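You operate a simulated robot arm through the tools that you are given. There is no shell and no other tool. Be economical: measure what you need, move in short steps, check, and stop when the job is done.

Carry out the task below with a simulated two-armed robot. There is one attempt and no reset: what you move stays moved.

TASK
Pick up the black soap bottle with one hand, pass it to the other hand and put it on the right end of the bench. Set down upright: black soap bottle.

It is judged by the outcome, as a careful person would: the job done as asked, and still so three seconds after it is handed in. It fails if anything else is knocked over, pushed out of place, dropped, spilled or broken.

THE ROBOT
Two 7-joint arms with two-finger parallel grippers on one trunk, on a base that drives. Base frame: it is fixed to the floor where the robot stands at the start and does not move with it; the origin is under the middle of the robot, x ahead of it, y to its left, z up. Lengths are in mm, angles in rad, forces in N, time in s.
The left shoulder is at the start at [61, 199, 952], the right one opposite. With the tool pointing down near the work surface each hand reaches from about 100 to 440 mm from the robot's upright axis, wherever it stands, measured 20 degrees to its own side. Places, roughly: right end of the bench [600, 600, 900]. Payload 1.57 kg a hand.
The TCP of each hand is the grasp point between the finger pads, 30 mm short of the fingertips. In the tool frame z runs along the fingers and y along their closing line. The gripper opens to 110 mm. The fingers are 24 mm wide and 12 mm thick; the gripper's body (48 by 112 mm) begins 78 mm behind the TCP.
Orientation is that of the tool frame in the base frame, as a unit quaternion [w, x, y, z]. With the fingers straight down and closing along the base's y, the tool's x points along the base's -x, its y along +y and its z along -z.

THE INTERFACE
- The arms move only by the tool nudge_tool. It takes "left_steps", "right_steps" or both (then of equal length, played together; a hand with none holds still); each is a list of rows, each a list of 6 numbers: the shift along the base's x, y, z in m, then the turn, a rotation vector about the base's x, y, z in degrees. In form: [[tx, ty, tz, wx, wy, wz], ...]. A call has 1 to 8 rows; each row shifts and turns the commanded pose from where the row before left it. "left_claw" and "right_claw" are, for a hand that has rows, the closure in counts, from 0 (fully open) to 255 (shut), set as the call begins (left out, the last holds). Rows are played at 5 a second. More than 50 mm and 0.15 rad between two rows, or a gripper value outside its range, and nothing of the call is played. A pose out of reach is approached as far as the arm can. The call stops where the force on the tool passes 40 N (or 10 N more than at its start, if that is more) or the arm is blocked; 0.2 s more then pass. The fingers move at their own pace (about 72 mm/s each) and stop on an object; they squeeze with about 21 N. The grip force told is the motor's: it shows also when the fingers shut on nothing. Time passes only in rows, and 0.2 s behind the last, so rows that do not move let the fingers close. The reply holds the time, the measured pose of the TCP, the force on the tool along the base axes, the opening and the grip force, in the units named above and with some noise, with the torque about the TCP (base axes, N m) and any sound that the robot's microphone picked up.
- Cameras (640 x 400 px; columns grow to the right, rows downward): "scene" is now at [89.6, 51, 1549.6]; the picture's right is [0.63, -0.78, 0.00], its down [-0.58, -0.47, -0.67] and it looks along [0.52, 0.42, -0.74] (base axes); focal length 273 px, centre (320, 200). "left" rides on the left gripper at [70, -16, -141] in its tool frame; the picture's right is [0.23, 0.97, 0.00], its down [-0.85, 0.20, -0.48] and it looks along [-0.47, 0.11, 0.88] (tool axes); focal length 222 px, centre (320, 200). "right" rides on the right gripper at [70, 16, -141] in its tool frame; the picture's right is [-0.23, 0.97, 0.00], its down [-0.86, -0.20, -0.48] and it looks along [-0.47, -0.11, 0.88] (tool axes); focal length 222 px, centre (320, 200). There is no depth. A picture from a camera that has moved, and an enlarged one, comes with that camera's place and axes in the base frame and with its lens. The place of the scene camera against the robot may be out by one fixed shift of up to 12 mm in any direction.
- capture(camera): a new picture of that camera. No time passes.
- lift_body(by): slides the trunk up (or, below 0, down) by that many mm; the arms and the scene camera ride with it, the base frame stays. It gives what a move gives, with no picture.
- roll_base(legs): drives the robot by 1 to 6 legs, each [ahead, left, turn to the left] in mm, mm and rad, along the robot's own axes; the way and the turn of a leg run together, so that a leg with both is an arc; at most 1500 mm and 3.142 rad a leg. The arms and the cameras ride along, it lands a little off, and it stops where it bumps. It gives what a move gives.
- aim_head(pan, tilt): turns the head with the scene camera to pan (to the left, within 1.501 rad either way) and tilt (down, from -0.506 to 1.204), counted from straight ahead of the robot. It gives what a move gives.
- enlarge(camera, box): a new picture of the part [left, top, right, bottom] of that camera's present view, enlarged. No time passes.
- close_job(): hands the job in; it is judged then, once.

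Go step by step. Nothing tells you exact positions but the pictures and the camera data: compare them with the known pose of the tool, close in by small moves and look again before you grip or let go. The budget is 120 turns and 92 pictures, counting those below and the enlarged ones. Unless the task says otherwise, let go and move clear before handing in, and close with one line.

The tools are called after "Request:" as name(argument=value, ...) on one line, values as JSON. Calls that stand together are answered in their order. nudge_tool: Moves the arms, as the interface text tells. Its arguments: {"type":"object","properties":{"left_steps":{"type":"array"},"left_claw":{"type":"number"},"right_steps":{"type":"array"},"right_claw":{"type":"number"}},"required":[]} The other tools are called the same way: lift_body (by) slides the trunk up or down; roll_base (legs) drives the base; aim_head (pan, tilt) turns the head that bears the scene camera; capture (camera) takes a picture; enlarge (camera, box) takes an enlarged picture of a part of a camera's view; close_job () hands the job in.

At the start:

```text
time: 0.0
left_eef_pos: [389.5, 482.9, 1224.4]
left_orientation: [-0.001, 0.0, 1.0, -0.001]
left_force: [-0.4, 0.2, 0.3]
left_torque: [-0.02, 0.0, 0.03]
left_finger_gap: 110.1
left_grip_force: 0.0
right_eef_pos: [307.4, 57.6, 1184.2]
right_orientation: [0.0, 0.0, 1.0, -0.001]
right_force: [-0.1, -0.3, 0.2]
right_torque: [0.0, -0.02, -0.02]
right_finger_gap: 110.1
right_grip_force: 0.1
trunk travel left (down, up): [-548.0, 442.0]
robot x, y, heading: [-4.9, 1.5, 0.002]
head pan, tilt: [0.682, 0.838]
```

scene: 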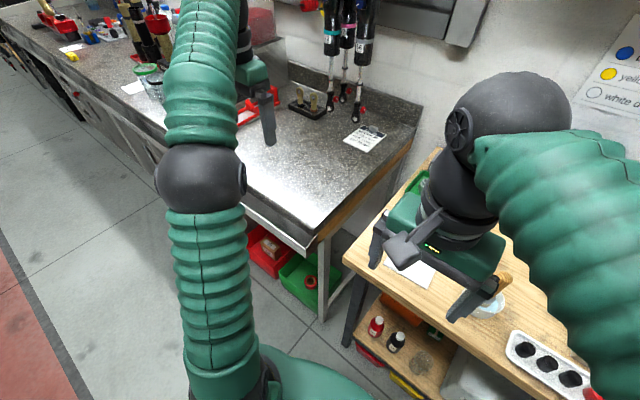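
right: 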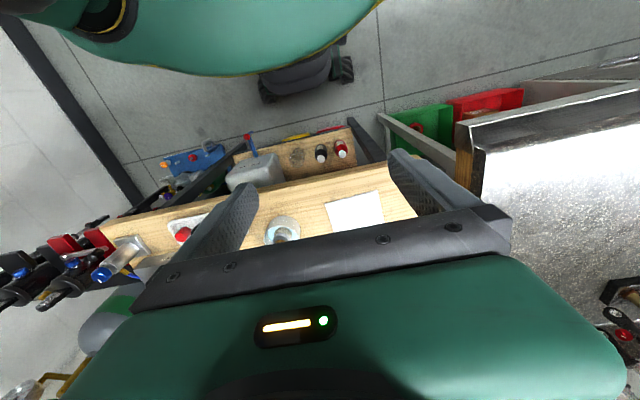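
left: 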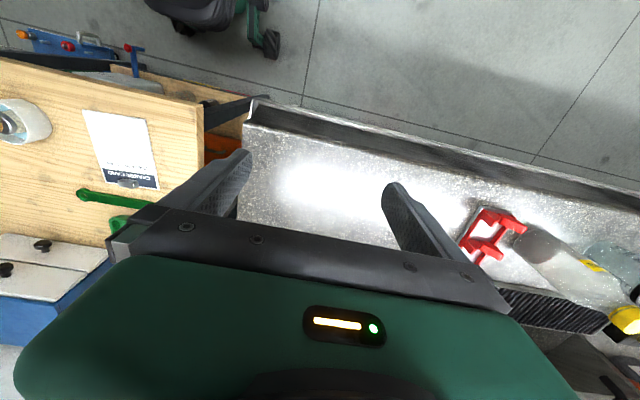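

I see the steel bench ahead-left, a wooden table to the right, and candidate bottles in a few places. First I'll look closer to find the black soap bottle.

Request:
enlarge(camera="scene", box=[340, 280, 500, 400])

Request:
enlarge(camera="scene", box=[0, 0, 240, 150])

Request:
aim_head(pan=1.3, tilt=0.6)

Request:
capture(camera="scene")

Request:
aim_head(pan=-0.2, tilt=0.8)

Request:
capture(camera="scene")

```text
3.33 times, centred on (420, 340) of scene
camera zoom: at [89.6, 51.0, 1549.6], right [0.63, -0.78, 0.0], down [-0.58, -0.47, -0.67], along [0.52, 0.42, -0.74], focal length 909 px, centre (-13, -267)
```

zoom: 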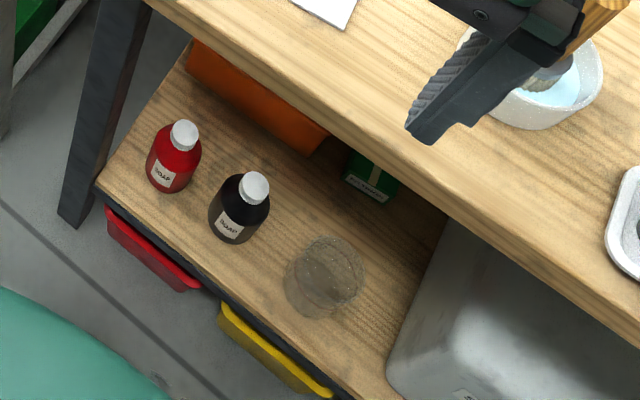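

```text
2.67 times, centred on (120, 75) of scene
camera zoom: at [89.6, 51.0, 1549.6], right [0.63, -0.78, 0.0], down [-0.58, -0.47, -0.67], along [0.52, 0.42, -0.74], focal length 727 px, centre (853, 533)
```

zoom: 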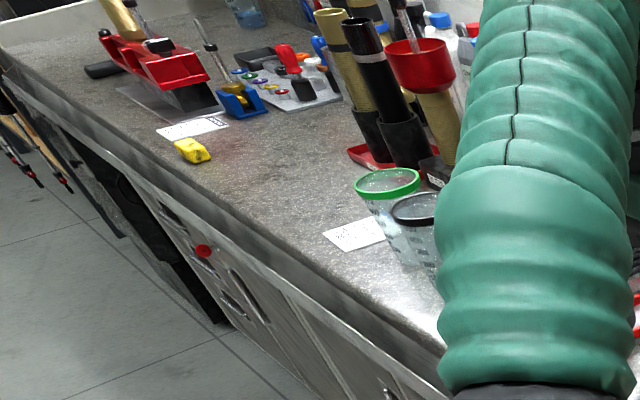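

```text
time: 1.0
left_eef_pos: [389.9, 481.9, 1224.9]
left_orientation: [0.001, 0.0, 1.0, 0.0]
left_force: [0.3, -0.4, -0.5]
left_torque: [0.01, 0.01, -0.01]
left_finger_gap: 110.1
left_grip_force: 0.0
right_eef_pos: [307.6, 56.1, 1185.3]
right_orientation: [0.0, 0.0, 1.0, 0.001]
right_force: [-0.4, 0.4, 0.7]
right_torque: [0.02, -0.02, 0.01]
right_finger_gap: 110.0
right_grip_force: 0.0
trunk travel left (down, up): [-548.0, 442.0]
robot x, y, heading: [-0.7, 1.2, -0.002]
head pan, tilt: [1.3, 0.6]
```

```text
86 pictures are left
camera scene: at [52.3, 86.5, 1569.5], right [0.96, -0.27, 0.0], down [-0.15, -0.55, -0.82], along [0.22, 0.79, -0.57], focal length 273 px, centre (320, 200)
```

scene: 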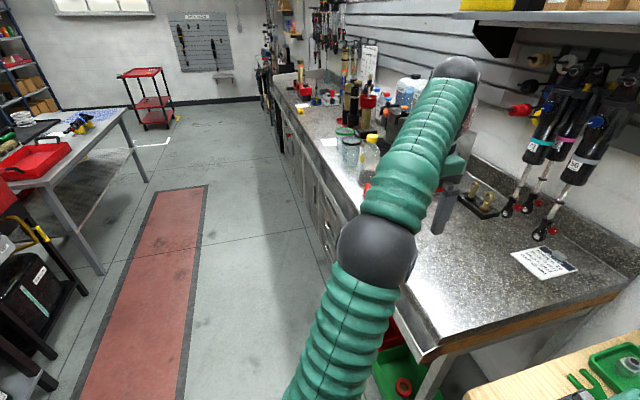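

```text
time: 2.6
left_eef_pos: [388.6, 482.4, 1224.4]
left_orientation: [0.0, 0.0, 1.0, -0.001]
left_force: [0.4, -0.2, 0.5]
left_torque: [-0.04, 0.02, -0.02]
left_finger_gap: 110.1
left_grip_force: 0.0
right_eef_pos: [306.3, 56.9, 1185.3]
right_orientation: [0.0, 0.0, 1.0, 0.0]
right_force: [-0.2, -0.4, -0.6]
right_torque: [0.03, -0.01, 0.01]
right_finger_gap: 110.1
right_grip_force: 0.0
trunk travel left (down, up): [-548.0, 442.0]
robot x, y, heading: [-2.1, 1.8, 0.001]
head pan, tilt: [-0.201, 0.799]
```

```text
85 pictures are left
camera scene: at [107.6, -14.8, 1552.8], right [-0.2, -0.98, 0.0], down [-0.7, 0.14, -0.7], along [0.68, -0.14, -0.72], focal length 273 px, centre (320, 200)
```

scene: 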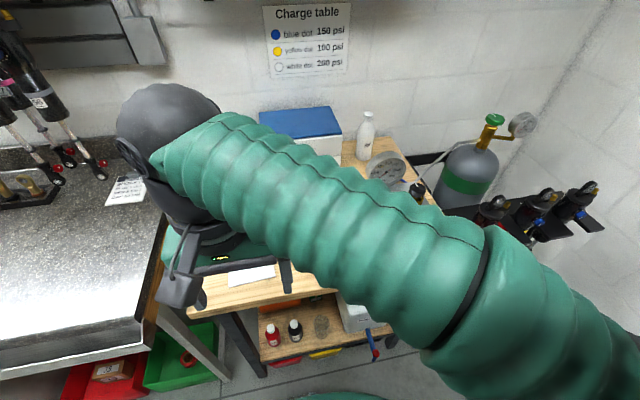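

The black SOAP bottle stands on the lower shelf of the wooden table, next to the red one. I'll back off and lower the trunk to look at the shelf from the side.

Request:
roll_base(legs=[[-400, 0, 0]])

Request:
lift_body(by=-400)

Request:
aim_head(pan=0, tilt=0.6)

Request:
capture(camera="scene")

Request:
capture(camera="right")

```text
time: 5.1
left_eef_pos: [-9.2, 482.4, 1223.7]
left_orientation: [-0.001, 0.002, 1.0, 0.0]
left_force: [-0.4, -0.6, 0.4]
left_torque: [0.05, 0.04, -0.01]
left_finger_gap: 110.5
left_grip_force: 0.0
right_eef_pos: [-92.0, 55.9, 1186.1]
right_orientation: [-0.001, 0.001, 1.0, 0.0]
right_force: [-1.0, 0.1, 0.2]
right_torque: [-0.03, 0.02, -0.05]
right_finger_gap: 110.1
right_grip_force: 0.0
trunk travel left (down, up): [-548.0, 442.0]
robot x, y, heading: [-400.8, -0.8, -0.005]
head pan, tilt: [-0.201, 0.799]
```

```text
time: 6.9
left_eef_pos: [-11.7, 480.2, 1065.0]
left_orientation: [0.001, 0.002, 1.0, 0.0]
left_force: [0.8, -0.1, -0.3]
left_torque: [0.0, 0.03, -0.02]
left_finger_gap: 109.9
left_grip_force: 0.0
right_eef_pos: [-68.5, 65.0, 1114.2]
right_orientation: [0.099, 0.017, 0.991, 0.093]
right_force: [-0.8, 0.2, -0.5]
right_torque: [0.03, 0.0, -0.01]
right_finger_gap: 109.9
right_grip_force: 0.0
trunk travel left (down, up): [-390.0, 600.0]
robot x, y, heading: [-398.5, 1.9, -0.007]
head pan, tilt: [-0.201, 0.799]
stopped: the arm was blocked; the commanded pose is now the measured one
```

```text
time: 7.7
left_eef_pos: [-10.2, 480.8, 1066.0]
left_orientation: [0.0, 0.002, 1.0, 0.0]
left_force: [-0.2, 0.0, 0.0]
left_torque: [-0.01, 0.01, -0.02]
left_finger_gap: 109.8
left_grip_force: 0.1
right_eef_pos: [-69.4, 65.4, 1114.0]
right_orientation: [0.096, 0.016, 0.991, 0.092]
right_force: [-0.2, -1.0, 0.1]
right_torque: [0.01, 0.03, 0.0]
right_finger_gap: 110.1
right_grip_force: 0.1
trunk travel left (down, up): [-390.0, 600.0]
robot x, y, heading: [-403.7, 0.2, -0.001]
head pan, tilt: [0.0, 0.6]
```

```text
84 pictures are left
camera scene: at [-283.2, 1.0, 1410.5], right [0.0, -1.0, 0.0], down [-0.57, 0.0, -0.82], along [0.82, 0.0, -0.57], focal length 273 px, centre (320, 200)
```

scene: 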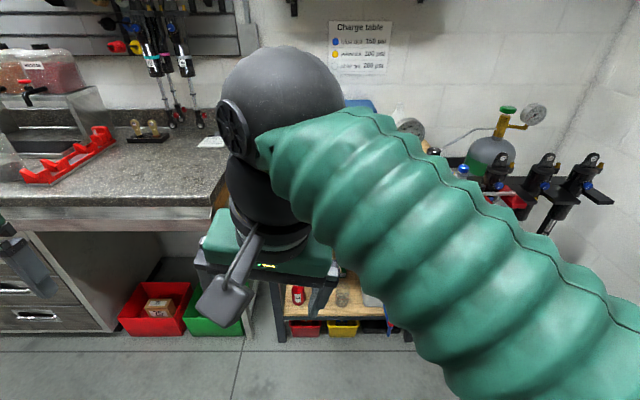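

```text
83 pictures are left
camera right: at [-165.8, 61.0, 1242.2], right [0.24, 0.95, 0.22], down [0.74, -0.32, 0.59], along [0.63, 0.03, -0.78], focal length 222 px, centre (320, 200)
```

right: 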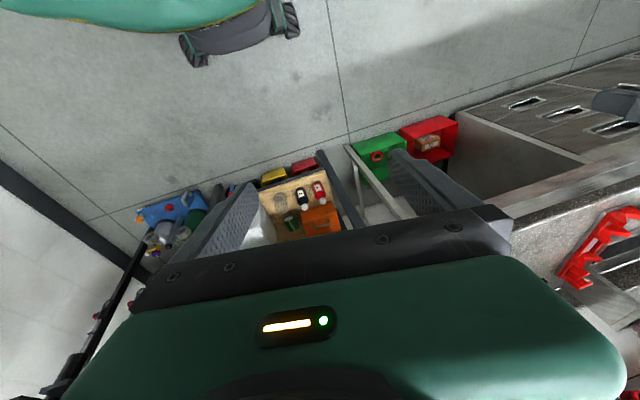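

The right elbow was blocked on the way down. I'll swing the right hand outward and down so the trunk can descend and the shelf is visible.

Request:
nudge_tool(right_steps=[[0.015, -0.045, 0, 0, 0, 0], [0.015, -0.045, 0, 0, 0, 0], [0.015, -0.045, 0, 0, 0, 0], [0.015, -0.045, 0, 0, 0, 0], [0.015, -0.045, 0, 0, 0, 0], [0.0, -0.045, 0, 0, 0, 0]])

Request:
capture(camera="scene")

```text
time: 9.1
left_eef_pos: [-11.7, 478.7, 1067.6]
left_orientation: [0.0, 0.002, 1.0, 0.001]
left_force: [0.3, -1.0, 0.9]
left_torque: [0.04, 0.0, 0.03]
left_finger_gap: 109.8
left_grip_force: 0.1
right_eef_pos: [4.6, -200.9, 1115.9]
right_orientation: [0.095, 0.013, 0.991, 0.091]
right_force: [0.2, -0.2, -0.9]
right_torque: [0.02, 0.0, 0.01]
right_finger_gap: 109.9
right_grip_force: 0.1
trunk travel left (down, up): [-390.0, 600.0]
robot x, y, heading: [-399.3, -0.2, -0.004]
head pan, tilt: [0.0, 0.6]
```

```text
82 pictures are left
camera scene: at [-283.3, -1.4, 1411.0], right [0.0, -1.0, 0.0], down [-0.57, 0.0, -0.82], along [0.82, 0.0, -0.57], focal length 273 px, centre (320, 200)
```

scene: 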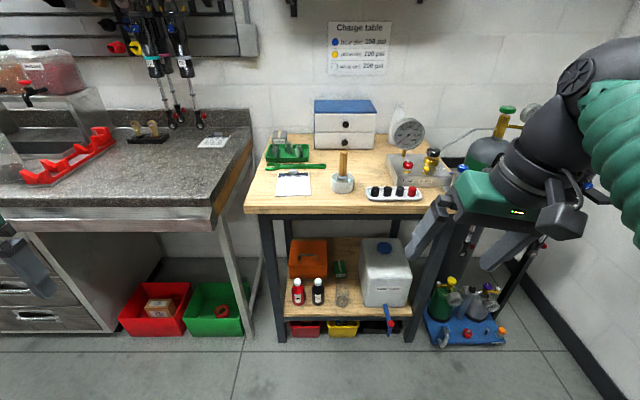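

Good view: the bottle stands near the front edge of the lower shelf, between the red bottle and a glass. I'll lower further to triangulate.

Request:
lift_body(by=-350)

Request:
capture(camera="scene")

```text
time: 12.5
left_eef_pos: [-12.6, 480.3, 716.6]
left_orientation: [0.0, 0.002, 1.0, 0.0]
left_force: [-0.5, 0.6, 0.0]
left_torque: [-0.03, -0.01, 0.03]
left_finger_gap: 109.9
left_grip_force: 0.1
right_eef_pos: [6.6, -199.3, 765.1]
right_orientation: [0.094, 0.013, 0.991, 0.091]
right_force: [0.3, -0.4, -0.2]
right_torque: [0.0, 0.02, 0.01]
right_finger_gap: 110.0
right_grip_force: 0.0
trunk travel left (down, up): [-40.0, 950.0]
robot x, y, heading: [-401.3, 4.3, -0.009]
head pan, tilt: [0.0, 0.6]
```

```text
81 pictures are left
camera scene: at [-283.6, -0.2, 1061.0], right [0.0, -1.0, 0.0], down [-0.57, 0.0, -0.82], along [0.82, 0.0, -0.57], focal length 273 px, centre (320, 200)
```

scene: 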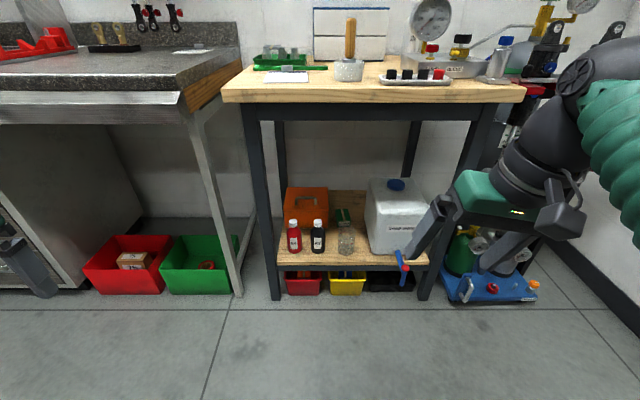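

Request:
enlarge(camera="scene", box=[240, 160, 440, 285])

Request:
aim_head(pan=0, tilt=0.9)

Request:
capture(camera="scene")

```text
3.20 times, centred on (340, 222) of scene
camera zoom: at [-283.6, -0.2, 1061.0], right [0.0, -1.0, 0.0], down [-0.57, 0.0, -0.82], along [0.82, 0.0, -0.57], focal length 872 px, centre (256, 128)
```

zoom: 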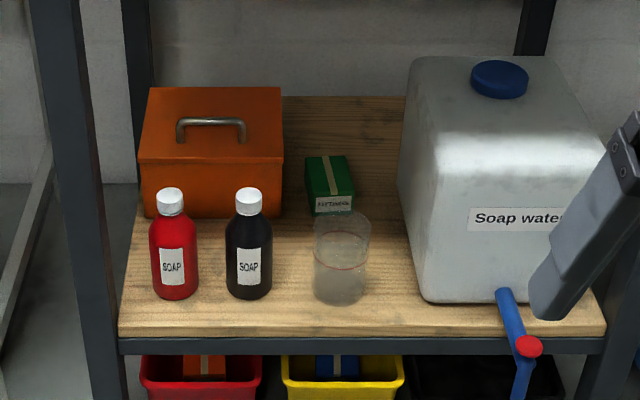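

```text
time: 13.3
left_eef_pos: [-12.2, 480.6, 715.6]
left_orientation: [0.0, 0.002, 1.0, 0.001]
left_force: [0.4, -0.3, -0.3]
left_torque: [-0.04, -0.05, -0.01]
left_finger_gap: 109.9
left_grip_force: 0.0
right_eef_pos: [5.5, -199.0, 764.8]
right_orientation: [0.093, 0.013, 0.991, 0.09]
right_force: [0.3, 0.4, 0.6]
right_torque: [0.01, 0.0, 0.03]
right_finger_gap: 110.0
right_grip_force: 0.1
trunk travel left (down, up): [-40.0, 950.0]
robot x, y, heading: [-398.8, -0.1, 0.0]
head pan, tilt: [0.0, 0.901]
```

```text
79 pictures are left
camera scene: at [-296.4, -0.2, 1036.2], right [0.0, -1.0, 0.0], down [-0.78, 0.0, -0.62], along [0.62, 0.0, -0.78], focal length 273 px, centre (320, 200)
```

scene: 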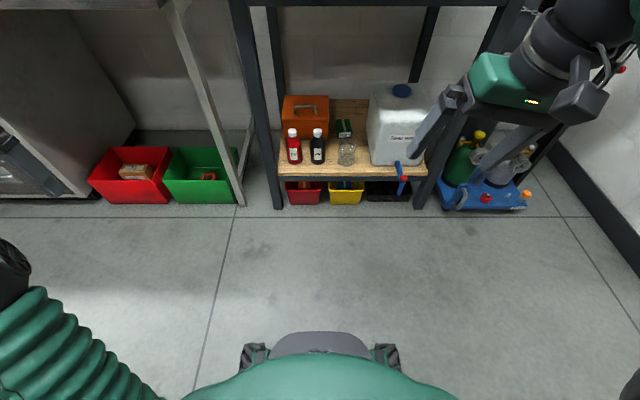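

The bottle is about 60 mm wide and 160 mm tall, at roughly (560, 9), with the shelf at z≈238 and the tabletop front at x≈406, z≈910. I'll turn the right hand horizontal (fingers forward) while still clear of the table.

Request:
nudge_tool(right_steps=[[0.01, 0, -0.03, -0.91, -7.89, -0.69], [0.01, 0, -0.03, -0.91, -7.89, -0.69], [0.01, 0, -0.03, -0.91, -7.89, -0.69], [0.01, 0, -0.03, -0.91, -7.89, -0.69], [0.01, 0, -0.03, -0.91, -7.89, -0.69]])

Request:
nudge_tool(right_steps=[[0.01, 0, -0.03, -0.91, -7.89, -0.69], [0.01, 0, -0.03, -0.91, -7.89, -0.69], [0.01, 0, -0.03, -0.91, -7.89, -0.69], [0.01, 0, -0.03, -0.91, -7.89, -0.69], [0.01, 0, -0.03, -0.91, -7.89, -0.69]], right_claw=70)

Request:
capture(camera="right")

Request:
capture(camera="scene")

```text
time: 14.5
left_eef_pos: [-11.7, 479.9, 717.3]
left_orientation: [0.0, 0.002, 1.0, 0.001]
left_force: [-0.7, 0.2, 0.2]
left_torque: [-0.02, 0.01, -0.02]
left_finger_gap: 110.0
left_grip_force: 0.1
right_eef_pos: [81.3, -200.3, 594.7]
right_orientation: [0.427, 0.007, 0.903, 0.048]
right_force: [0.0, -0.3, 0.1]
right_torque: [0.01, -0.01, -0.02]
right_finger_gap: 110.1
right_grip_force: 0.1
right hand out of reach, approached as far as the arm can: row 3, 4
trunk travel left (down, up): [-40.0, 950.0]
robot x, y, heading: [-402.3, 1.9, -0.001]
head pan, tilt: [0.0, 0.901]
```

```text
time: 15.5
left_eef_pos: [-13.1, 478.6, 718.8]
left_orientation: [0.001, 0.002, 1.0, 0.002]
left_force: [-0.2, -0.1, -0.2]
left_torque: [0.06, -0.01, 0.02]
left_finger_gap: 110.2
left_grip_force: 0.0
right_eef_pos: [145.7, -204.1, 603.5]
right_orientation: [0.725, 0.08, 0.676, 0.11]
right_force: [0.0, 0.8, 0.2]
right_torque: [0.02, -0.01, -0.01]
right_finger_gap: 79.9
right_grip_force: 0.1
right hand out of reach, approached as far as the arm can: row 2, 3
trunk travel left (down, up): [-40.0, 950.0]
robot x, y, heading: [-399.3, -0.4, -0.005]
head pan, tilt: [0.0, 0.901]
stopped in row 4 (right hand): the arm was blocked; the commanded pose is now the measured one
```

```text
78 pictures are left
camera right: at [7.7, -173.7, 531.2], right [-0.06, 0.88, 0.48], down [-0.52, -0.44, 0.73], along [0.85, -0.2, 0.48], focal length 222 px, centre (320, 200)
```

right: 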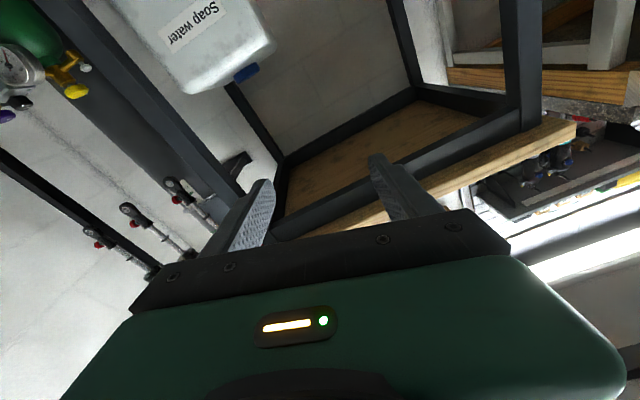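

```text
77 pictures are left
camera scene: at [-296.3, -1.9, 1036.3], right [0.0, -1.0, 0.0], down [-0.78, 0.0, -0.62], along [0.62, 0.0, -0.78], focal length 273 px, centre (320, 200)
```

scene: 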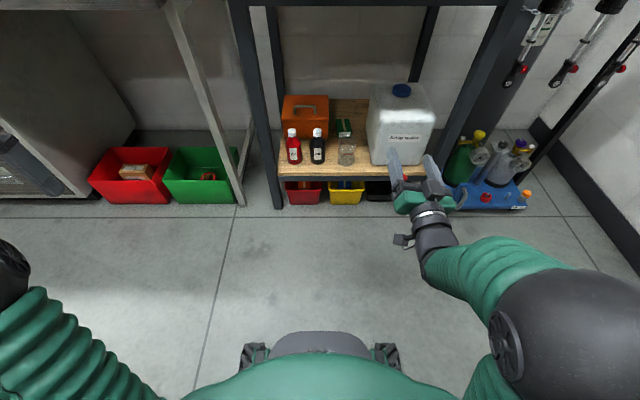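

The hand is nearly horizontal, with a roll of about 15° remaining. I'll correct that while lowering.

Request:
nudge_tool(right_steps=[[-0.01, 0, -0.03, -5.1, 1.3, -0.8], [-0.01, 0, -0.03, -5.1, 1.3, -0.8], [-0.01, 0, -0.03, -5.1, 1.3, -0.8], [0, 0, -0.04, 0, 0, 0], [0, 0, -0.04, 0, 0, 0]])

Request:
capture(camera="scene")

```text
time: 16.1
left_eef_pos: [-13.0, 480.1, 719.1]
left_orientation: [0.002, 0.002, 1.0, 0.001]
left_force: [-0.2, 0.0, -0.5]
left_torque: [0.02, 0.01, -0.03]
left_finger_gap: 110.0
left_grip_force: 0.1
right_eef_pos: [140.6, -209.8, 629.8]
right_orientation: [0.765, 0.085, 0.63, 0.106]
right_force: [-0.7, 0.7, -0.2]
right_torque: [0.0, 0.0, -0.01]
right_finger_gap: 79.7
right_grip_force: 0.1
right hand out of reach, approached as far as the arm can: row 1, 2
trunk travel left (down, up): [-40.0, 950.0]
robot x, y, heading: [-398.4, 1.0, -0.002]
head pan, tilt: [0.0, 0.901]
stopped in row 2 (right hand): the arm was blocked; the commanded pose is now the measured one
```

```text
76 pictures are left
camera scene: at [-296.3, 0.7, 1036.0], right [0.0, -1.0, 0.0], down [-0.78, 0.0, -0.62], along [0.62, 0.0, -0.78], focal length 273 px, centre (320, 200)
```

scene: 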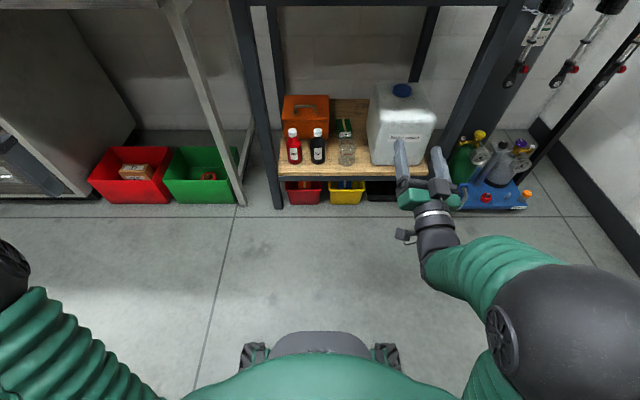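

The horizontal pose runs against the arm's limits. There's plenty of headroom under the tabletop, so I'll use a 45° forward-down tool tilt instead.

Request:
nudge_tool(right_steps=[[-0.006, 0, 0, -1.95, 6.96, 0.56], [-0.006, 0, 0, -1.95, 6.96, 0.56], [-0.006, 0, -0.01, -1.95, 6.96, 0.56], [-0.006, 0, -0.02, -1.95, 6.96, 0.56], [-0.006, 0, -0.02, -1.95, 6.96, 0.56], [-0.006, 0, -0.02, -1.95, 6.96, 0.56], [-0.006, 0, -0.02, -1.95, 6.96, 0.56], [-0.006, 0, -0.02, -1.95, 6.96, 0.56]])

Request:
nudge_tool(right_steps=[[0, 0, -0.03, 0, 0, 0], [0, 0, -0.03, 0, 0, 0], [0, 0, -0.03, 0, 0, 0]])

Request:
capture(camera="scene")

```text
time: 17.9
left_eef_pos: [-12.9, 480.3, 717.9]
left_orientation: [0.001, 0.001, 1.0, 0.001]
left_force: [-0.2, 0.0, -0.1]
left_torque: [-0.02, -0.04, 0.0]
left_finger_gap: 110.1
left_grip_force: 0.0
right_eef_pos: [92.8, -209.3, 517.8]
right_orientation: [0.382, 0.001, 0.924, -0.002]
right_force: [0.5, 0.0, 0.3]
right_torque: [0.01, 0.01, 0.0]
right_finger_gap: 79.8
right_grip_force: 0.1
trunk travel left (down, up): [-40.0, 950.0]
robot x, y, heading: [-397.8, 2.8, -0.007]
head pan, tilt: [0.0, 0.901]
```

```text
time: 18.6
left_eef_pos: [-12.2, 482.3, 717.3]
left_orientation: [0.001, 0.001, 1.0, 0.001]
left_force: [-0.4, -0.4, 0.6]
left_torque: [0.01, 0.03, 0.0]
left_finger_gap: 110.0
left_grip_force: 0.0
right_eef_pos: [94.0, -209.2, 429.7]
right_orientation: [0.383, 0.0, 0.924, -0.001]
right_force: [0.2, 0.3, -0.2]
right_torque: [-0.02, 0.01, -0.01]
right_finger_gap: 79.9
right_grip_force: 0.1
trunk travel left (down, up): [-40.0, 950.0]
robot x, y, heading: [-400.9, 4.4, -0.007]
head pan, tilt: [0.0, 0.901]
```

```text
75 pictures are left
camera scene: at [-296.1, 2.1, 1036.2], right [0.0, -1.0, 0.0], down [-0.78, 0.0, -0.62], along [0.62, 0.0, -0.78], focal length 273 px, centre (320, 200)
```

scene: 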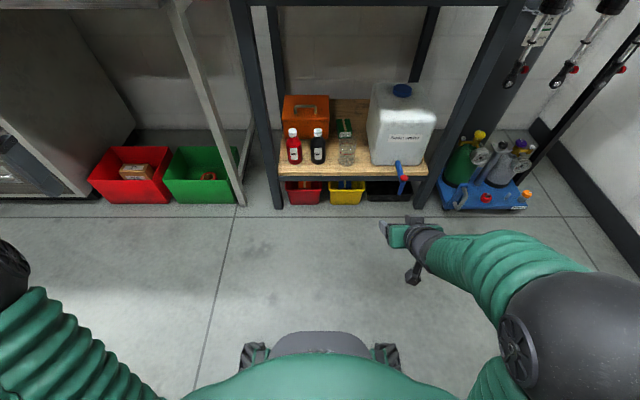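

The 45° pose works. Next I'll tuck the left hand in so it clears the bench, then shift the robot left to line the right hand up with the bottle.

Request:
nudge_tool(left_steps=[[-0.012, -0.036, 0, 0, 0, 0], [-0.012, -0.036, 0, 0, 0, 0], [-0.012, -0.036, 0, 0, 0, 0], [-0.012, -0.036, 0, 0, 0, 0], [-0.012, -0.036, 0, 0, 0, 0]])

Request:
roll_base(legs=[[0, 215, 0.005], [200, 0, 0]])

Request:
capture(camera="scene")

Request:
capture(camera="right")

```text
time: 19.9
left_eef_pos: [-73.1, 299.4, 720.4]
left_orientation: [0.001, 0.0, 1.0, 0.002]
left_force: [0.3, -0.9, 0.6]
left_torque: [0.02, -0.01, 0.01]
left_finger_gap: 109.8
left_grip_force: 0.0
right_eef_pos: [94.0, -208.9, 427.4]
right_orientation: [0.383, 0.001, 0.924, -0.001]
right_force: [-0.2, 0.7, 0.6]
right_torque: [-0.01, 0.01, 0.0]
right_finger_gap: 79.8
right_grip_force: 0.0
trunk travel left (down, up): [-40.0, 950.0]
robot x, y, heading: [-398.3, -0.5, -0.005]
head pan, tilt: [0.0, 0.901]
```

```text
time: 22.7
left_eef_pos: [126.9, 516.1, 719.1]
left_orientation: [0.0, -0.001, 1.0, 0.001]
left_force: [0.1, -0.6, 0.6]
left_torque: [0.01, -0.02, -0.02]
left_finger_gap: 110.3
left_grip_force: 0.0
right_eef_pos: [294.6, 8.2, 428.0]
right_orientation: [0.383, -0.001, 0.924, 0.0]
right_force: [-0.1, -0.3, -0.1]
right_torque: [0.01, 0.01, 0.03]
right_finger_gap: 79.9
right_grip_force: 0.0
trunk travel left (down, up): [-40.0, 950.0]
robot x, y, heading: [-198.6, 217.2, 0.002]
head pan, tilt: [0.0, 0.901]
```

```text
74 pictures are left
camera scene: at [-95.4, 216.4, 1036.2], right [0.0, -1.0, 0.0], down [-0.78, 0.0, -0.62], along [0.62, 0.0, -0.78], focal length 273 px, centre (320, 200)
```

scene: 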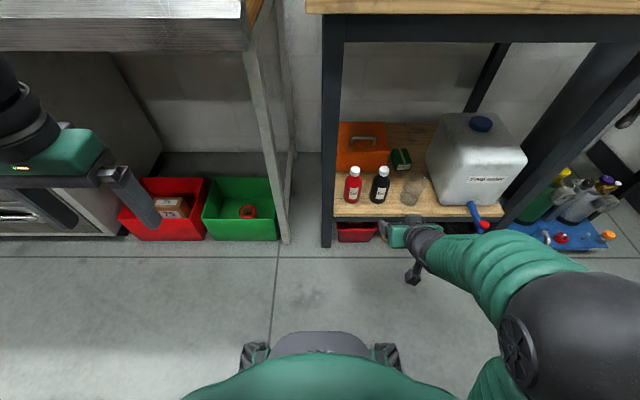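

```text
73 pictures are left
camera right: at [145.7, 24.7, 479.9], right [0.16, 0.97, 0.16], down [0.27, -0.2, 0.94], along [0.95, -0.11, -0.29], focal length 222 px, centre (320, 200)
```

right: 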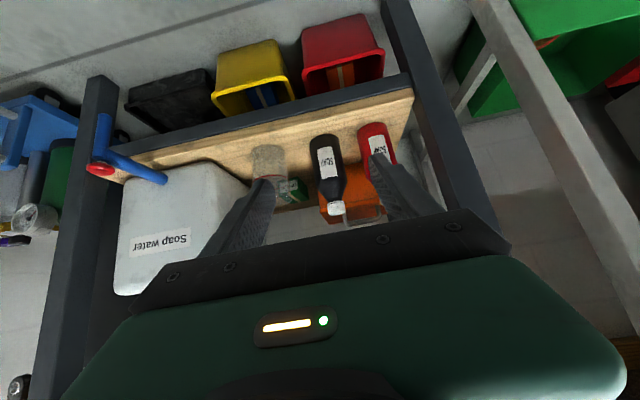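

Request:
enlarge(camera="right", box=[240, 100, 440, 225])

Request:
enlarge(camera="scene", box=[320, 130, 480, 230])

```text
3.20 times, centred on (340, 162) of right
camera zoom: at [145.7, 24.7, 479.9], right [0.16, 0.97, 0.16], down [0.27, -0.2, 0.94], along [0.95, -0.11, -0.29], focal length 711 px, centre (256, 320)
```

zoom: 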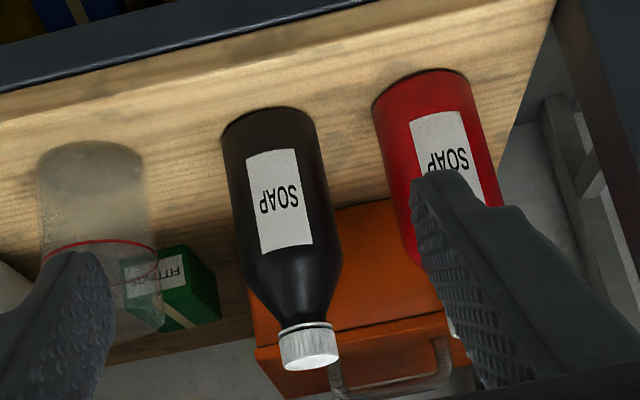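

```text
4.00 times, centred on (400, 180) of scene
camera zoom: at [-95.4, 216.4, 1036.2], right [0.0, -1.0, 0.0], down [-0.78, 0.0, -0.62], along [0.62, 0.0, -0.78], focal length 1090 px, centre (0, 280)
```

zoom: 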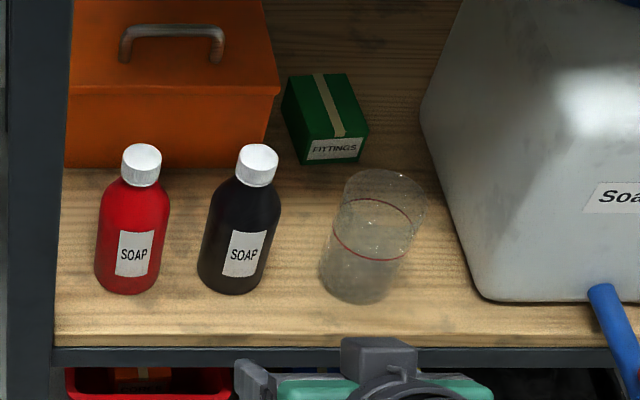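

Bottle axis is about (550, 6), shelf z≈240, cap top z≈387. I'll retract the right hand slightly, drive forward, and stop at a pre-grasp pose up-and-back of the bottle.

Request:
nudge_tool(right_steps=[[-0.03, 0, 0, 0, 0, 0], [-0.03, 0, 0, 0, 0, 0]])

Request:
roll_base(legs=[[190, 0, 0]])

Request:
capture(camera="scene")

Request:
capture(camera="right")

```text
time: 23.3
left_eef_pos: [125.6, 516.9, 719.2]
left_orientation: [0.002, -0.001, 1.0, 0.001]
left_force: [-0.3, -0.4, 0.4]
left_torque: [0.01, 0.02, 0.0]
left_finger_gap: 110.0
left_grip_force: 0.1
right_eef_pos: [268.5, 6.1, 439.9]
right_orientation: [0.382, -0.002, 0.924, 0.0]
right_force: [-0.4, 0.4, -0.5]
right_torque: [-0.02, 0.02, 0.02]
right_finger_gap: 79.8
right_grip_force: 0.1
right hand out of reach, approached as far as the arm can: row 1, 2
trunk travel left (down, up): [-40.0, 950.0]
robot x, y, heading: [-197.4, 215.5, -0.003]
head pan, tilt: [0.0, 0.901]
```

```text
time: 24.9
left_eef_pos: [316.9, 517.5, 720.1]
left_orientation: [0.002, -0.001, 1.0, 0.0]
left_force: [0.3, -0.3, 0.9]
left_torque: [0.01, 0.01, 0.01]
left_finger_gap: 110.0
left_grip_force: 0.0
right_eef_pos: [460.3, 5.9, 439.9]
right_orientation: [0.383, -0.002, 0.924, -0.001]
right_force: [-0.4, 0.3, 0.5]
right_torque: [0.0, 0.0, 0.02]
right_finger_gap: 79.6
right_grip_force: 0.0
trunk travel left (down, up): [-40.0, 950.0]
robot x, y, heading: [-5.0, 217.3, 0.003]
head pan, tilt: [0.0, 0.901]
```

```text
70 pictures are left
camera scene: at [95.0, 216.6, 1036.2], right [0.0, -1.0, 0.0], down [-0.78, 0.0, -0.62], along [0.62, 0.0, -0.78], focal length 273 px, centre (320, 200)
```

scene: 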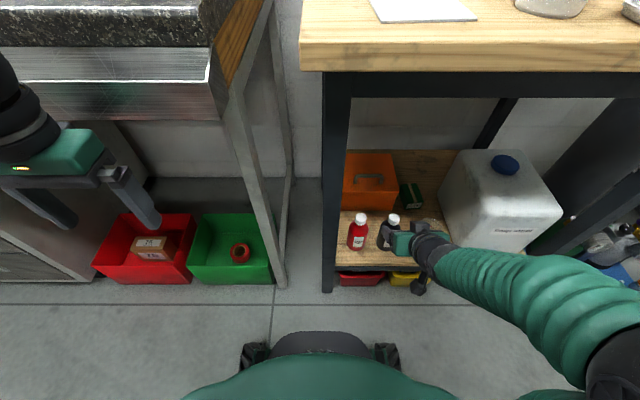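

```text
69 pictures are left
camera right: at [311.0, 22.3, 491.2], right [0.16, 0.97, 0.16], down [0.27, -0.2, 0.94], along [0.95, -0.11, -0.29], focal length 222 px, centre (320, 200)
```

right: 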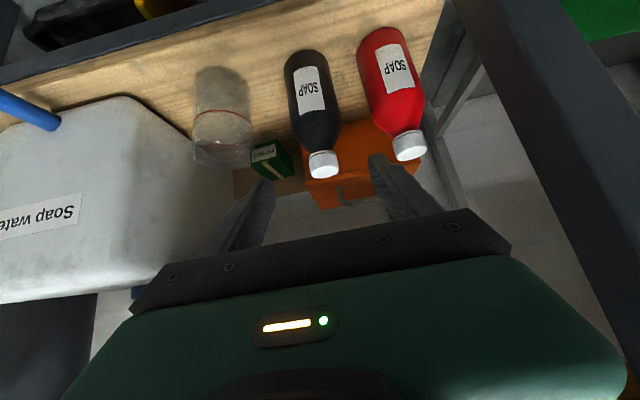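

Estimates agree: bottle axis ≈ (543, 7). I'll lower, then move diagonally toward it, and check.

Request:
nudge_tool(right_steps=[[0, 0, -0.024, 0, 0, 0], [0, 0, -0.023, 0, 0, 0], [0.016, 0, -0.016, 0, 0, 0], [0.016, 0, -0.016, 0, 0, 0], [0.016, 0, -0.016, 0, 0, 0]])

Request:
capture(camera="right")

Request:
enlarge(camera="scene", box=[310, 170, 470, 270])

```text
time: 26.1
left_eef_pos: [316.5, 516.7, 719.9]
left_orientation: [0.002, -0.001, 1.0, 0.001]
left_force: [-0.1, 0.5, 0.1]
left_torque: [0.0, 0.0, 0.0]
left_finger_gap: 109.8
left_grip_force: 0.0
right_eef_pos: [515.2, 6.2, 347.4]
right_orientation: [0.382, -0.003, 0.924, 0.0]
right_force: [-0.4, 0.3, 0.4]
right_torque: [-0.02, -0.01, -0.03]
right_finger_gap: 79.9
right_grip_force: 0.0
right hand out of reach, approached as far as the arm can: row 1, 2
trunk travel left (down, up): [-40.0, 950.0]
robot x, y, heading: [-10.8, 217.6, 0.003]
head pan, tilt: [0.0, 0.901]
```

```text
68 pictures are left
camera right: at [366.7, 22.8, 398.7], right [0.16, 0.97, 0.16], down [0.27, -0.2, 0.94], along [0.95, -0.11, -0.29], focal length 222 px, centre (320, 200)
```

right: 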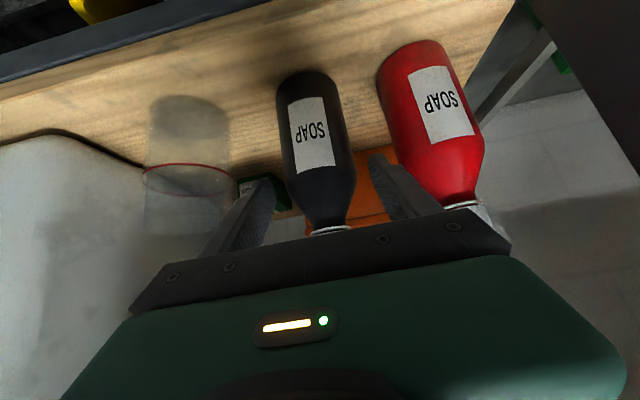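

```text
4.00 times, centred on (390, 220) of scene
camera zoom: at [95.3, 216.6, 1036.2], right [0.0, -1.0, 0.0], down [-0.78, 0.0, -0.62], along [0.62, 0.0, -0.78], focal length 1090 px, centre (40, 120)
```

zoom: 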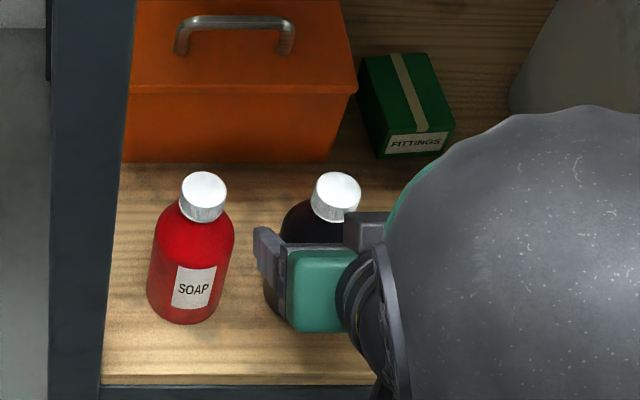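

Laterally well centred. I'll move the remaining diagonal and check.

Request:
nudge_tool(right_steps=[[0.014, 0, -0.014, 0, 0, 0], [0.012, 0, -0.014, 0, 0, 0]])

Request:
capture(camera="right")

Request:
enlarge(camera="scene", box=[310, 170, 470, 270])

```text
time: 26.7
left_eef_pos: [317.0, 517.1, 721.1]
left_orientation: [0.001, 0.0, 1.0, 0.001]
left_force: [-0.8, -0.1, 0.2]
left_torque: [0.02, -0.04, 0.0]
left_finger_gap: 109.9
left_grip_force: 0.1
right_eef_pos: [543.7, 6.4, 319.0]
right_orientation: [0.383, -0.001, 0.924, -0.001]
right_force: [0.7, -0.3, -0.7]
right_torque: [-0.01, -0.02, -0.01]
right_finger_gap: 79.7
right_grip_force: 0.1
trunk travel left (down, up): [-40.0, 950.0]
robot x, y, heading: [-10.3, 217.8, 0.002]
head pan, tilt: [0.0, 0.901]
```

```text
66 pictures are left
camera right: at [393.6, 22.8, 369.9], right [0.16, 0.97, 0.16], down [0.27, -0.2, 0.94], along [0.95, -0.11, -0.29], focal length 222 px, centre (320, 200)
```

right: 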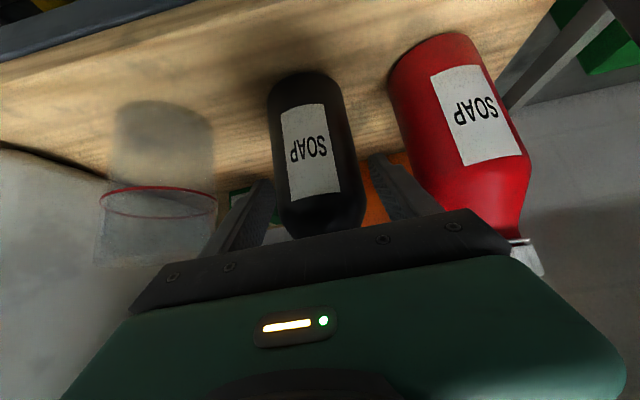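

```text
4.00 times, centred on (390, 220) of scene
camera zoom: at [95.5, 216.6, 1036.2], right [0.0, -1.0, 0.0], down [-0.78, 0.0, -0.62], along [0.62, 0.0, -0.78], focal length 1090 px, centre (40, 120)
```

zoom: 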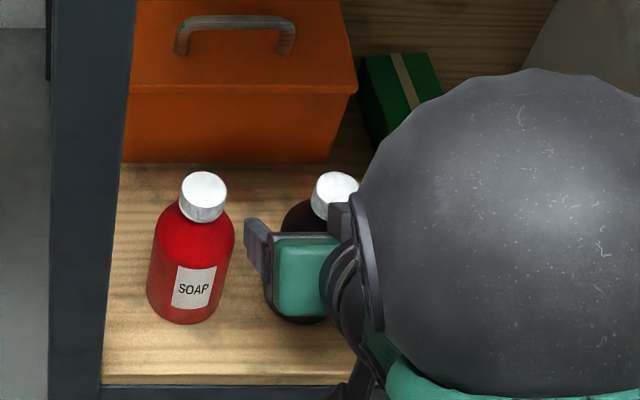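

TCP is now around the bottle axis. Lower slightly and close.

Request:
nudge_tool(right_steps=[[0.003, 0.001, -0.009, 0, 0, 0]])

Request:
nudge_tool(right_steps=[[0, 0, 0, 0, 0, 0], [0, 0, 0, 0, 0, 0], [0, 0, 0, 0, 0, 0], [0, 0, 0, 0, 0, 0]], right_claw=255)

Request:
capture(camera="right")

```text
time: 27.1
left_eef_pos: [318.0, 517.8, 720.0]
left_orientation: [0.001, -0.001, 1.0, 0.001]
left_force: [0.3, 0.2, -0.2]
left_torque: [-0.01, -0.01, -0.02]
left_finger_gap: 110.2
left_grip_force: 0.0
right_eef_pos: [545.7, 7.5, 307.7]
right_orientation: [0.382, -0.003, 0.924, 0.0]
right_force: [0.3, -0.1, 0.6]
right_torque: [-0.02, 0.03, 0.04]
right_finger_gap: 79.7
right_grip_force: 0.0
trunk travel left (down, up): [-40.0, 950.0]
robot x, y, heading: [-10.0, 216.4, 0.001]
head pan, tilt: [0.0, 0.901]
```

```text
time: 28.1
left_eef_pos: [317.3, 518.1, 719.0]
left_orientation: [0.001, -0.002, 1.0, 0.001]
left_force: [0.6, -0.5, 0.2]
left_torque: [0.02, 0.05, -0.01]
left_finger_gap: 109.9
left_grip_force: 0.1
right_eef_pos: [545.4, 6.4, 307.8]
right_orientation: [0.382, -0.002, 0.924, -0.001]
right_force: [0.6, -0.4, 0.2]
right_torque: [-0.01, -0.09, -0.03]
right_finger_gap: 59.0
right_grip_force: 21.2
trunk travel left (down, up): [-40.0, 950.0]
robot x, y, heading: [-8.5, 217.8, -0.003]
head pan, tilt: [0.0, 0.901]
```

```text
64 pictures are left
camera right: at [396.2, 23.7, 360.2], right [0.16, 0.97, 0.16], down [0.27, -0.2, 0.94], along [0.95, -0.11, -0.29], focal length 222 px, centre (320, 200)
```

right: 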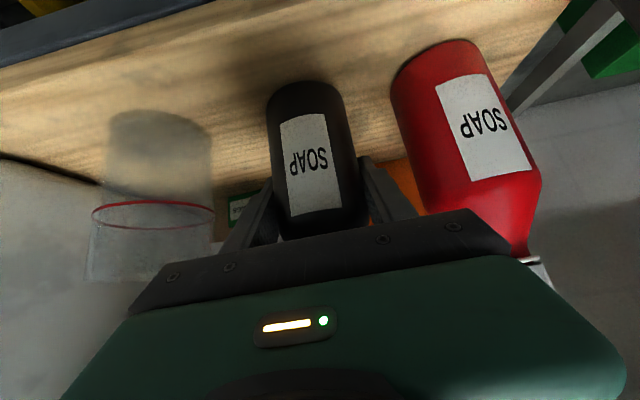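

Gripped at 59 mm. Lift straight up and check the load.

Request:
nudge_tool(right_steps=[[0, 0, 0.015, 0, 0, 0], [0, 0, 0.02, 0, 0, 0], [0, 0, 0.02, 0, 0, 0], [0, 0, 0.02, 0, 0, 0], [0, 0, 0.02, 0, 0, 0], [0, 0, 0.02, 0, 0, 0]])

Request:
capture(camera="right")

Request:
capture(camera="scene")

```text
time: 29.5
left_eef_pos: [317.3, 516.9, 719.1]
left_orientation: [0.0, 0.0, 1.0, 0.001]
left_force: [-0.1, 0.3, 0.6]
left_torque: [0.0, -0.02, 0.01]
left_finger_gap: 110.0
left_grip_force: 0.1
right_eef_pos: [545.2, 6.3, 422.5]
right_orientation: [0.381, -0.002, 0.925, 0.0]
right_force: [-0.2, -0.6, -2.9]
right_torque: [0.0, -0.02, -0.02]
right_finger_gap: 58.8
right_grip_force: 21.3
trunk travel left (down, up): [-40.0, 950.0]
robot x, y, heading: [-6.6, 219.6, 0.001]
head pan, tilt: [0.0, 0.901]
```

```text
63 pictures are left
camera right: at [396.6, 22.5, 474.9], right [0.16, 0.97, 0.16], down [0.27, -0.2, 0.94], along [0.95, -0.11, -0.29], focal length 222 px, centre (320, 200)
```

right: 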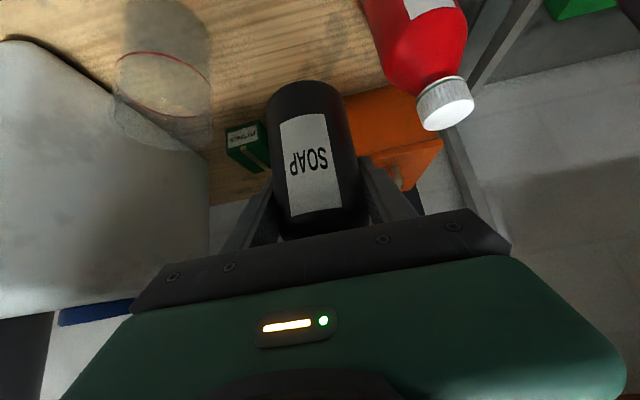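

```text
62 pictures are left
camera scene: at [95.6, 216.4, 1036.1], right [0.0, -1.0, 0.0], down [-0.78, 0.0, -0.62], along [0.62, 0.0, -0.78], focal length 273 px, centre (320, 200)
```

scene: 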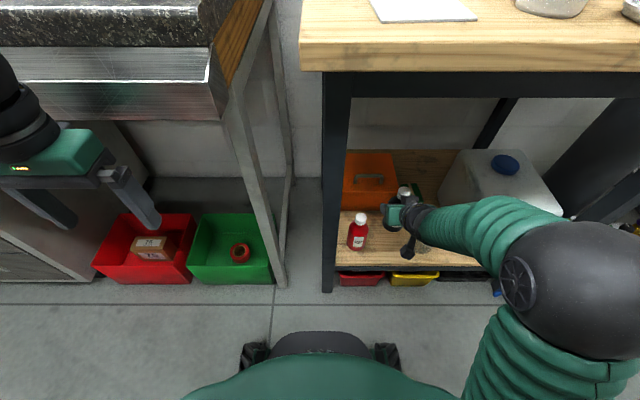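

The bottle is held upright (~0.3 kg). Now back away from the table.

Request:
roll_base(legs=[[-400, 0, 0]])

Request:
nudge_tool(right_steps=[[-0.02, 0.03, 0.02, 0, 0, 0], [-0.02, 0.03, 0.02, 0, 0, 0], [-0.02, 0.03, 0.02, 0, 0, 0], [-0.02, 0.03, 0.02, 0, 0, 0], [-0.02, 0.03, 0.02, 0, 0, 0]])

Request:
capture(camera="scene")

Request:
capture(camera="left")

```text
time: 32.0
left_eef_pos: [-87.4, 517.8, 720.0]
left_orientation: [0.001, -0.007, 1.0, 0.001]
left_force: [-0.8, 0.1, -0.4]
left_torque: [-0.03, 0.03, -0.01]
left_finger_gap: 110.1
left_grip_force: 0.0
right_eef_pos: [145.6, 11.1, 423.3]
right_orientation: [0.382, -0.008, 0.924, 0.003]
right_force: [-0.2, 0.3, -2.4]
right_torque: [-0.04, -0.05, 0.03]
right_finger_gap: 58.9
right_grip_force: 21.0
trunk travel left (down, up): [-40.0, 950.0]
robot x, y, heading: [-408.0, 215.4, 0.011]
head pan, tilt: [0.0, 0.901]
```

```text
time: 33.0
left_eef_pos: [-89.9, 518.7, 719.7]
left_orientation: [0.001, -0.007, 1.0, 0.0]
left_force: [-0.5, 0.2, 0.0]
left_torque: [-0.02, 0.01, 0.04]
left_finger_gap: 110.0
left_grip_force: 0.2
right_eef_pos: [73.6, 16.1, 475.2]
right_orientation: [0.328, 0.17, 0.929, 0.041]
right_force: [-0.3, -0.3, -4.2]
right_torque: [0.0, -0.01, 0.0]
right_finger_gap: 59.1
right_grip_force: 21.1
trunk travel left (down, up): [-40.0, 950.0]
robot x, y, heading: [-410.0, 213.4, 0.017]
head pan, tilt: [0.0, 0.901]
stopped in row 5 (right hand): the arm was blocked; the commanded pose is now the measured one
```

```text
61 pictures are left
camera scene: at [-306.7, 215.3, 1036.4], right [0.01, -1.0, 0.0], down [-0.78, -0.01, -0.62], along [0.62, 0.01, -0.78], focal length 273 px, centre (320, 200)
```

scene: 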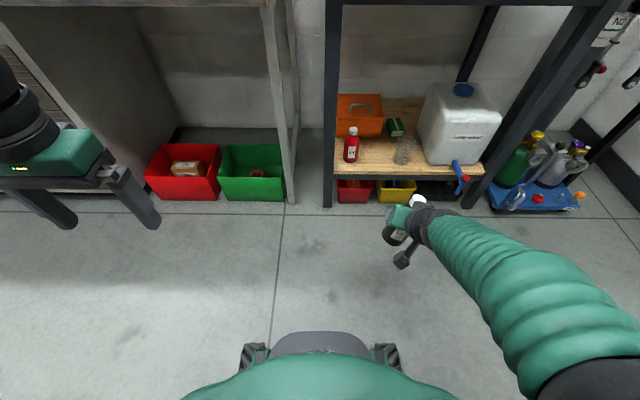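

```text
60 pictures are left
camera left: at [-158.7, 500.2, 860.8], right [-0.24, 0.97, 0.0], down [0.85, 0.21, 0.48], along [0.47, 0.12, -0.88], focal length 222 px, centre (320, 200)
```

left: 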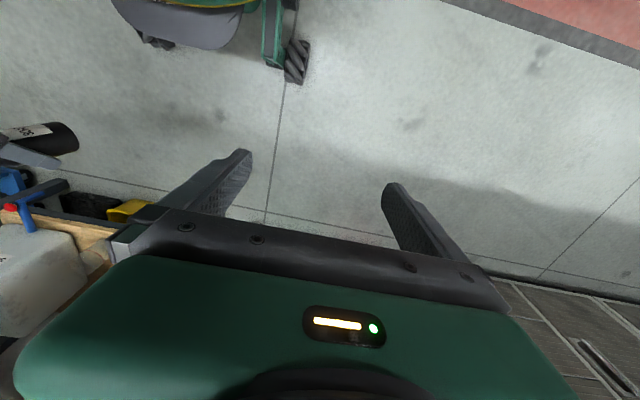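

The inward pull hit a joint limit and tilted the bottle a bit. I'll move the hand out again and level it, yawing the gripper inward, which suits reaching to the middle better.

Request:
nudge_tool(right_steps=[[0.012, 0, 0, -2.2, -1.5, 6.25], [0.012, 0, 0, -2.2, -1.5, 6.25], [0.012, 0, 0, -2.2, -1.5, 6.25], [0.012, 0, 0, -2.2, -1.5, 6.25], [0.012, 0, 0, -2.2, -1.5, 6.25]])

Request:
capture(camera="scene")

```text
time: 34.2
left_eef_pos: [-89.9, 517.2, 719.4]
left_orientation: [0.002, -0.006, 1.0, 0.002]
left_force: [0.3, 0.0, 0.2]
left_torque: [-0.03, 0.0, 0.0]
left_finger_gap: 110.0
left_grip_force: 0.0
right_eef_pos: [131.0, 15.7, 473.1]
right_orientation: [0.378, -0.107, 0.918, 0.049]
right_force: [-0.4, -0.5, -3.9]
right_torque: [0.0, -0.04, -0.02]
right_finger_gap: 58.7
right_grip_force: 21.2
right hand out of reach, approached as far as the arm can: row 5
trunk travel left (down, up): [-40.0, 950.0]
robot x, y, heading: [-412.0, 217.2, 0.017]
head pan, tilt: [0.0, 0.901]
```

```text
59 pictures are left
camera scene: at [-306.6, 214.4, 1036.1], right [0.01, -1.0, 0.0], down [-0.78, -0.01, -0.62], along [0.62, 0.01, -0.78], focal length 273 px, centre (320, 200)
```

scene: 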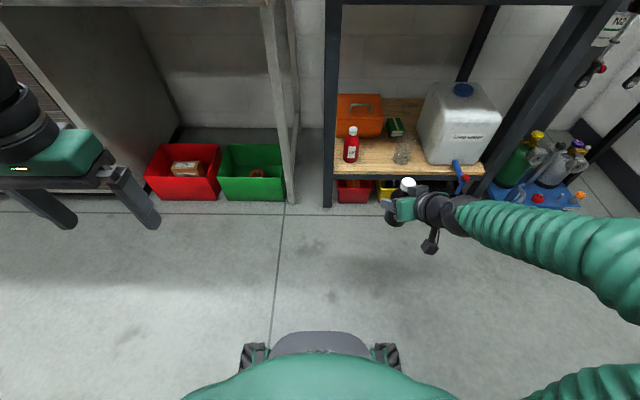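

Level again. Now shift the hand toward the middle, yawing further.

Request:
nudge_tool(right_steps=[[0, 0.03, 0, 0, 0, 5], [0, 0.03, 0, 0, 0, 5], [0, 0.03, 0, 0, 0, 5], [0, 0.03, 0, 0, 0, 5], [0, 0.03, 0, 0, 0, 0]])

Request:
capture(camera="scene")

```text
time: 35.4
left_eef_pos: [-89.5, 518.4, 720.1]
left_orientation: [0.001, -0.007, 1.0, 0.0]
left_force: [-0.4, 0.0, 0.0]
left_torque: [0.0, 0.02, -0.01]
left_finger_gap: 109.8
left_grip_force: 0.2
right_eef_pos: [121.1, 162.9, 483.7]
right_orientation: [0.366, -0.278, 0.88, 0.115]
right_force: [0.2, -0.9, -3.2]
right_torque: [0.02, -0.02, 0.02]
right_finger_gap: 58.9
right_grip_force: 20.7
right hand out of reach, approached as far as the arm can: row 4, 5
trunk travel left (down, up): [-40.0, 950.0]
robot x, y, heading: [-407.0, 213.2, 0.012]
head pan, tilt: [0.0, 0.901]
```

```text
58 pictures are left
camera scene: at [-306.6, 215.2, 1036.1], right [0.01, -1.0, 0.0], down [-0.78, -0.01, -0.62], along [0.62, 0.01, -0.78], focal length 273 px, centre (320, 200)
```

scene: 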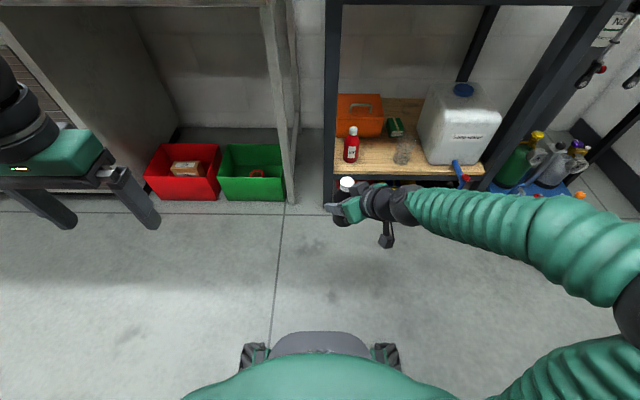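

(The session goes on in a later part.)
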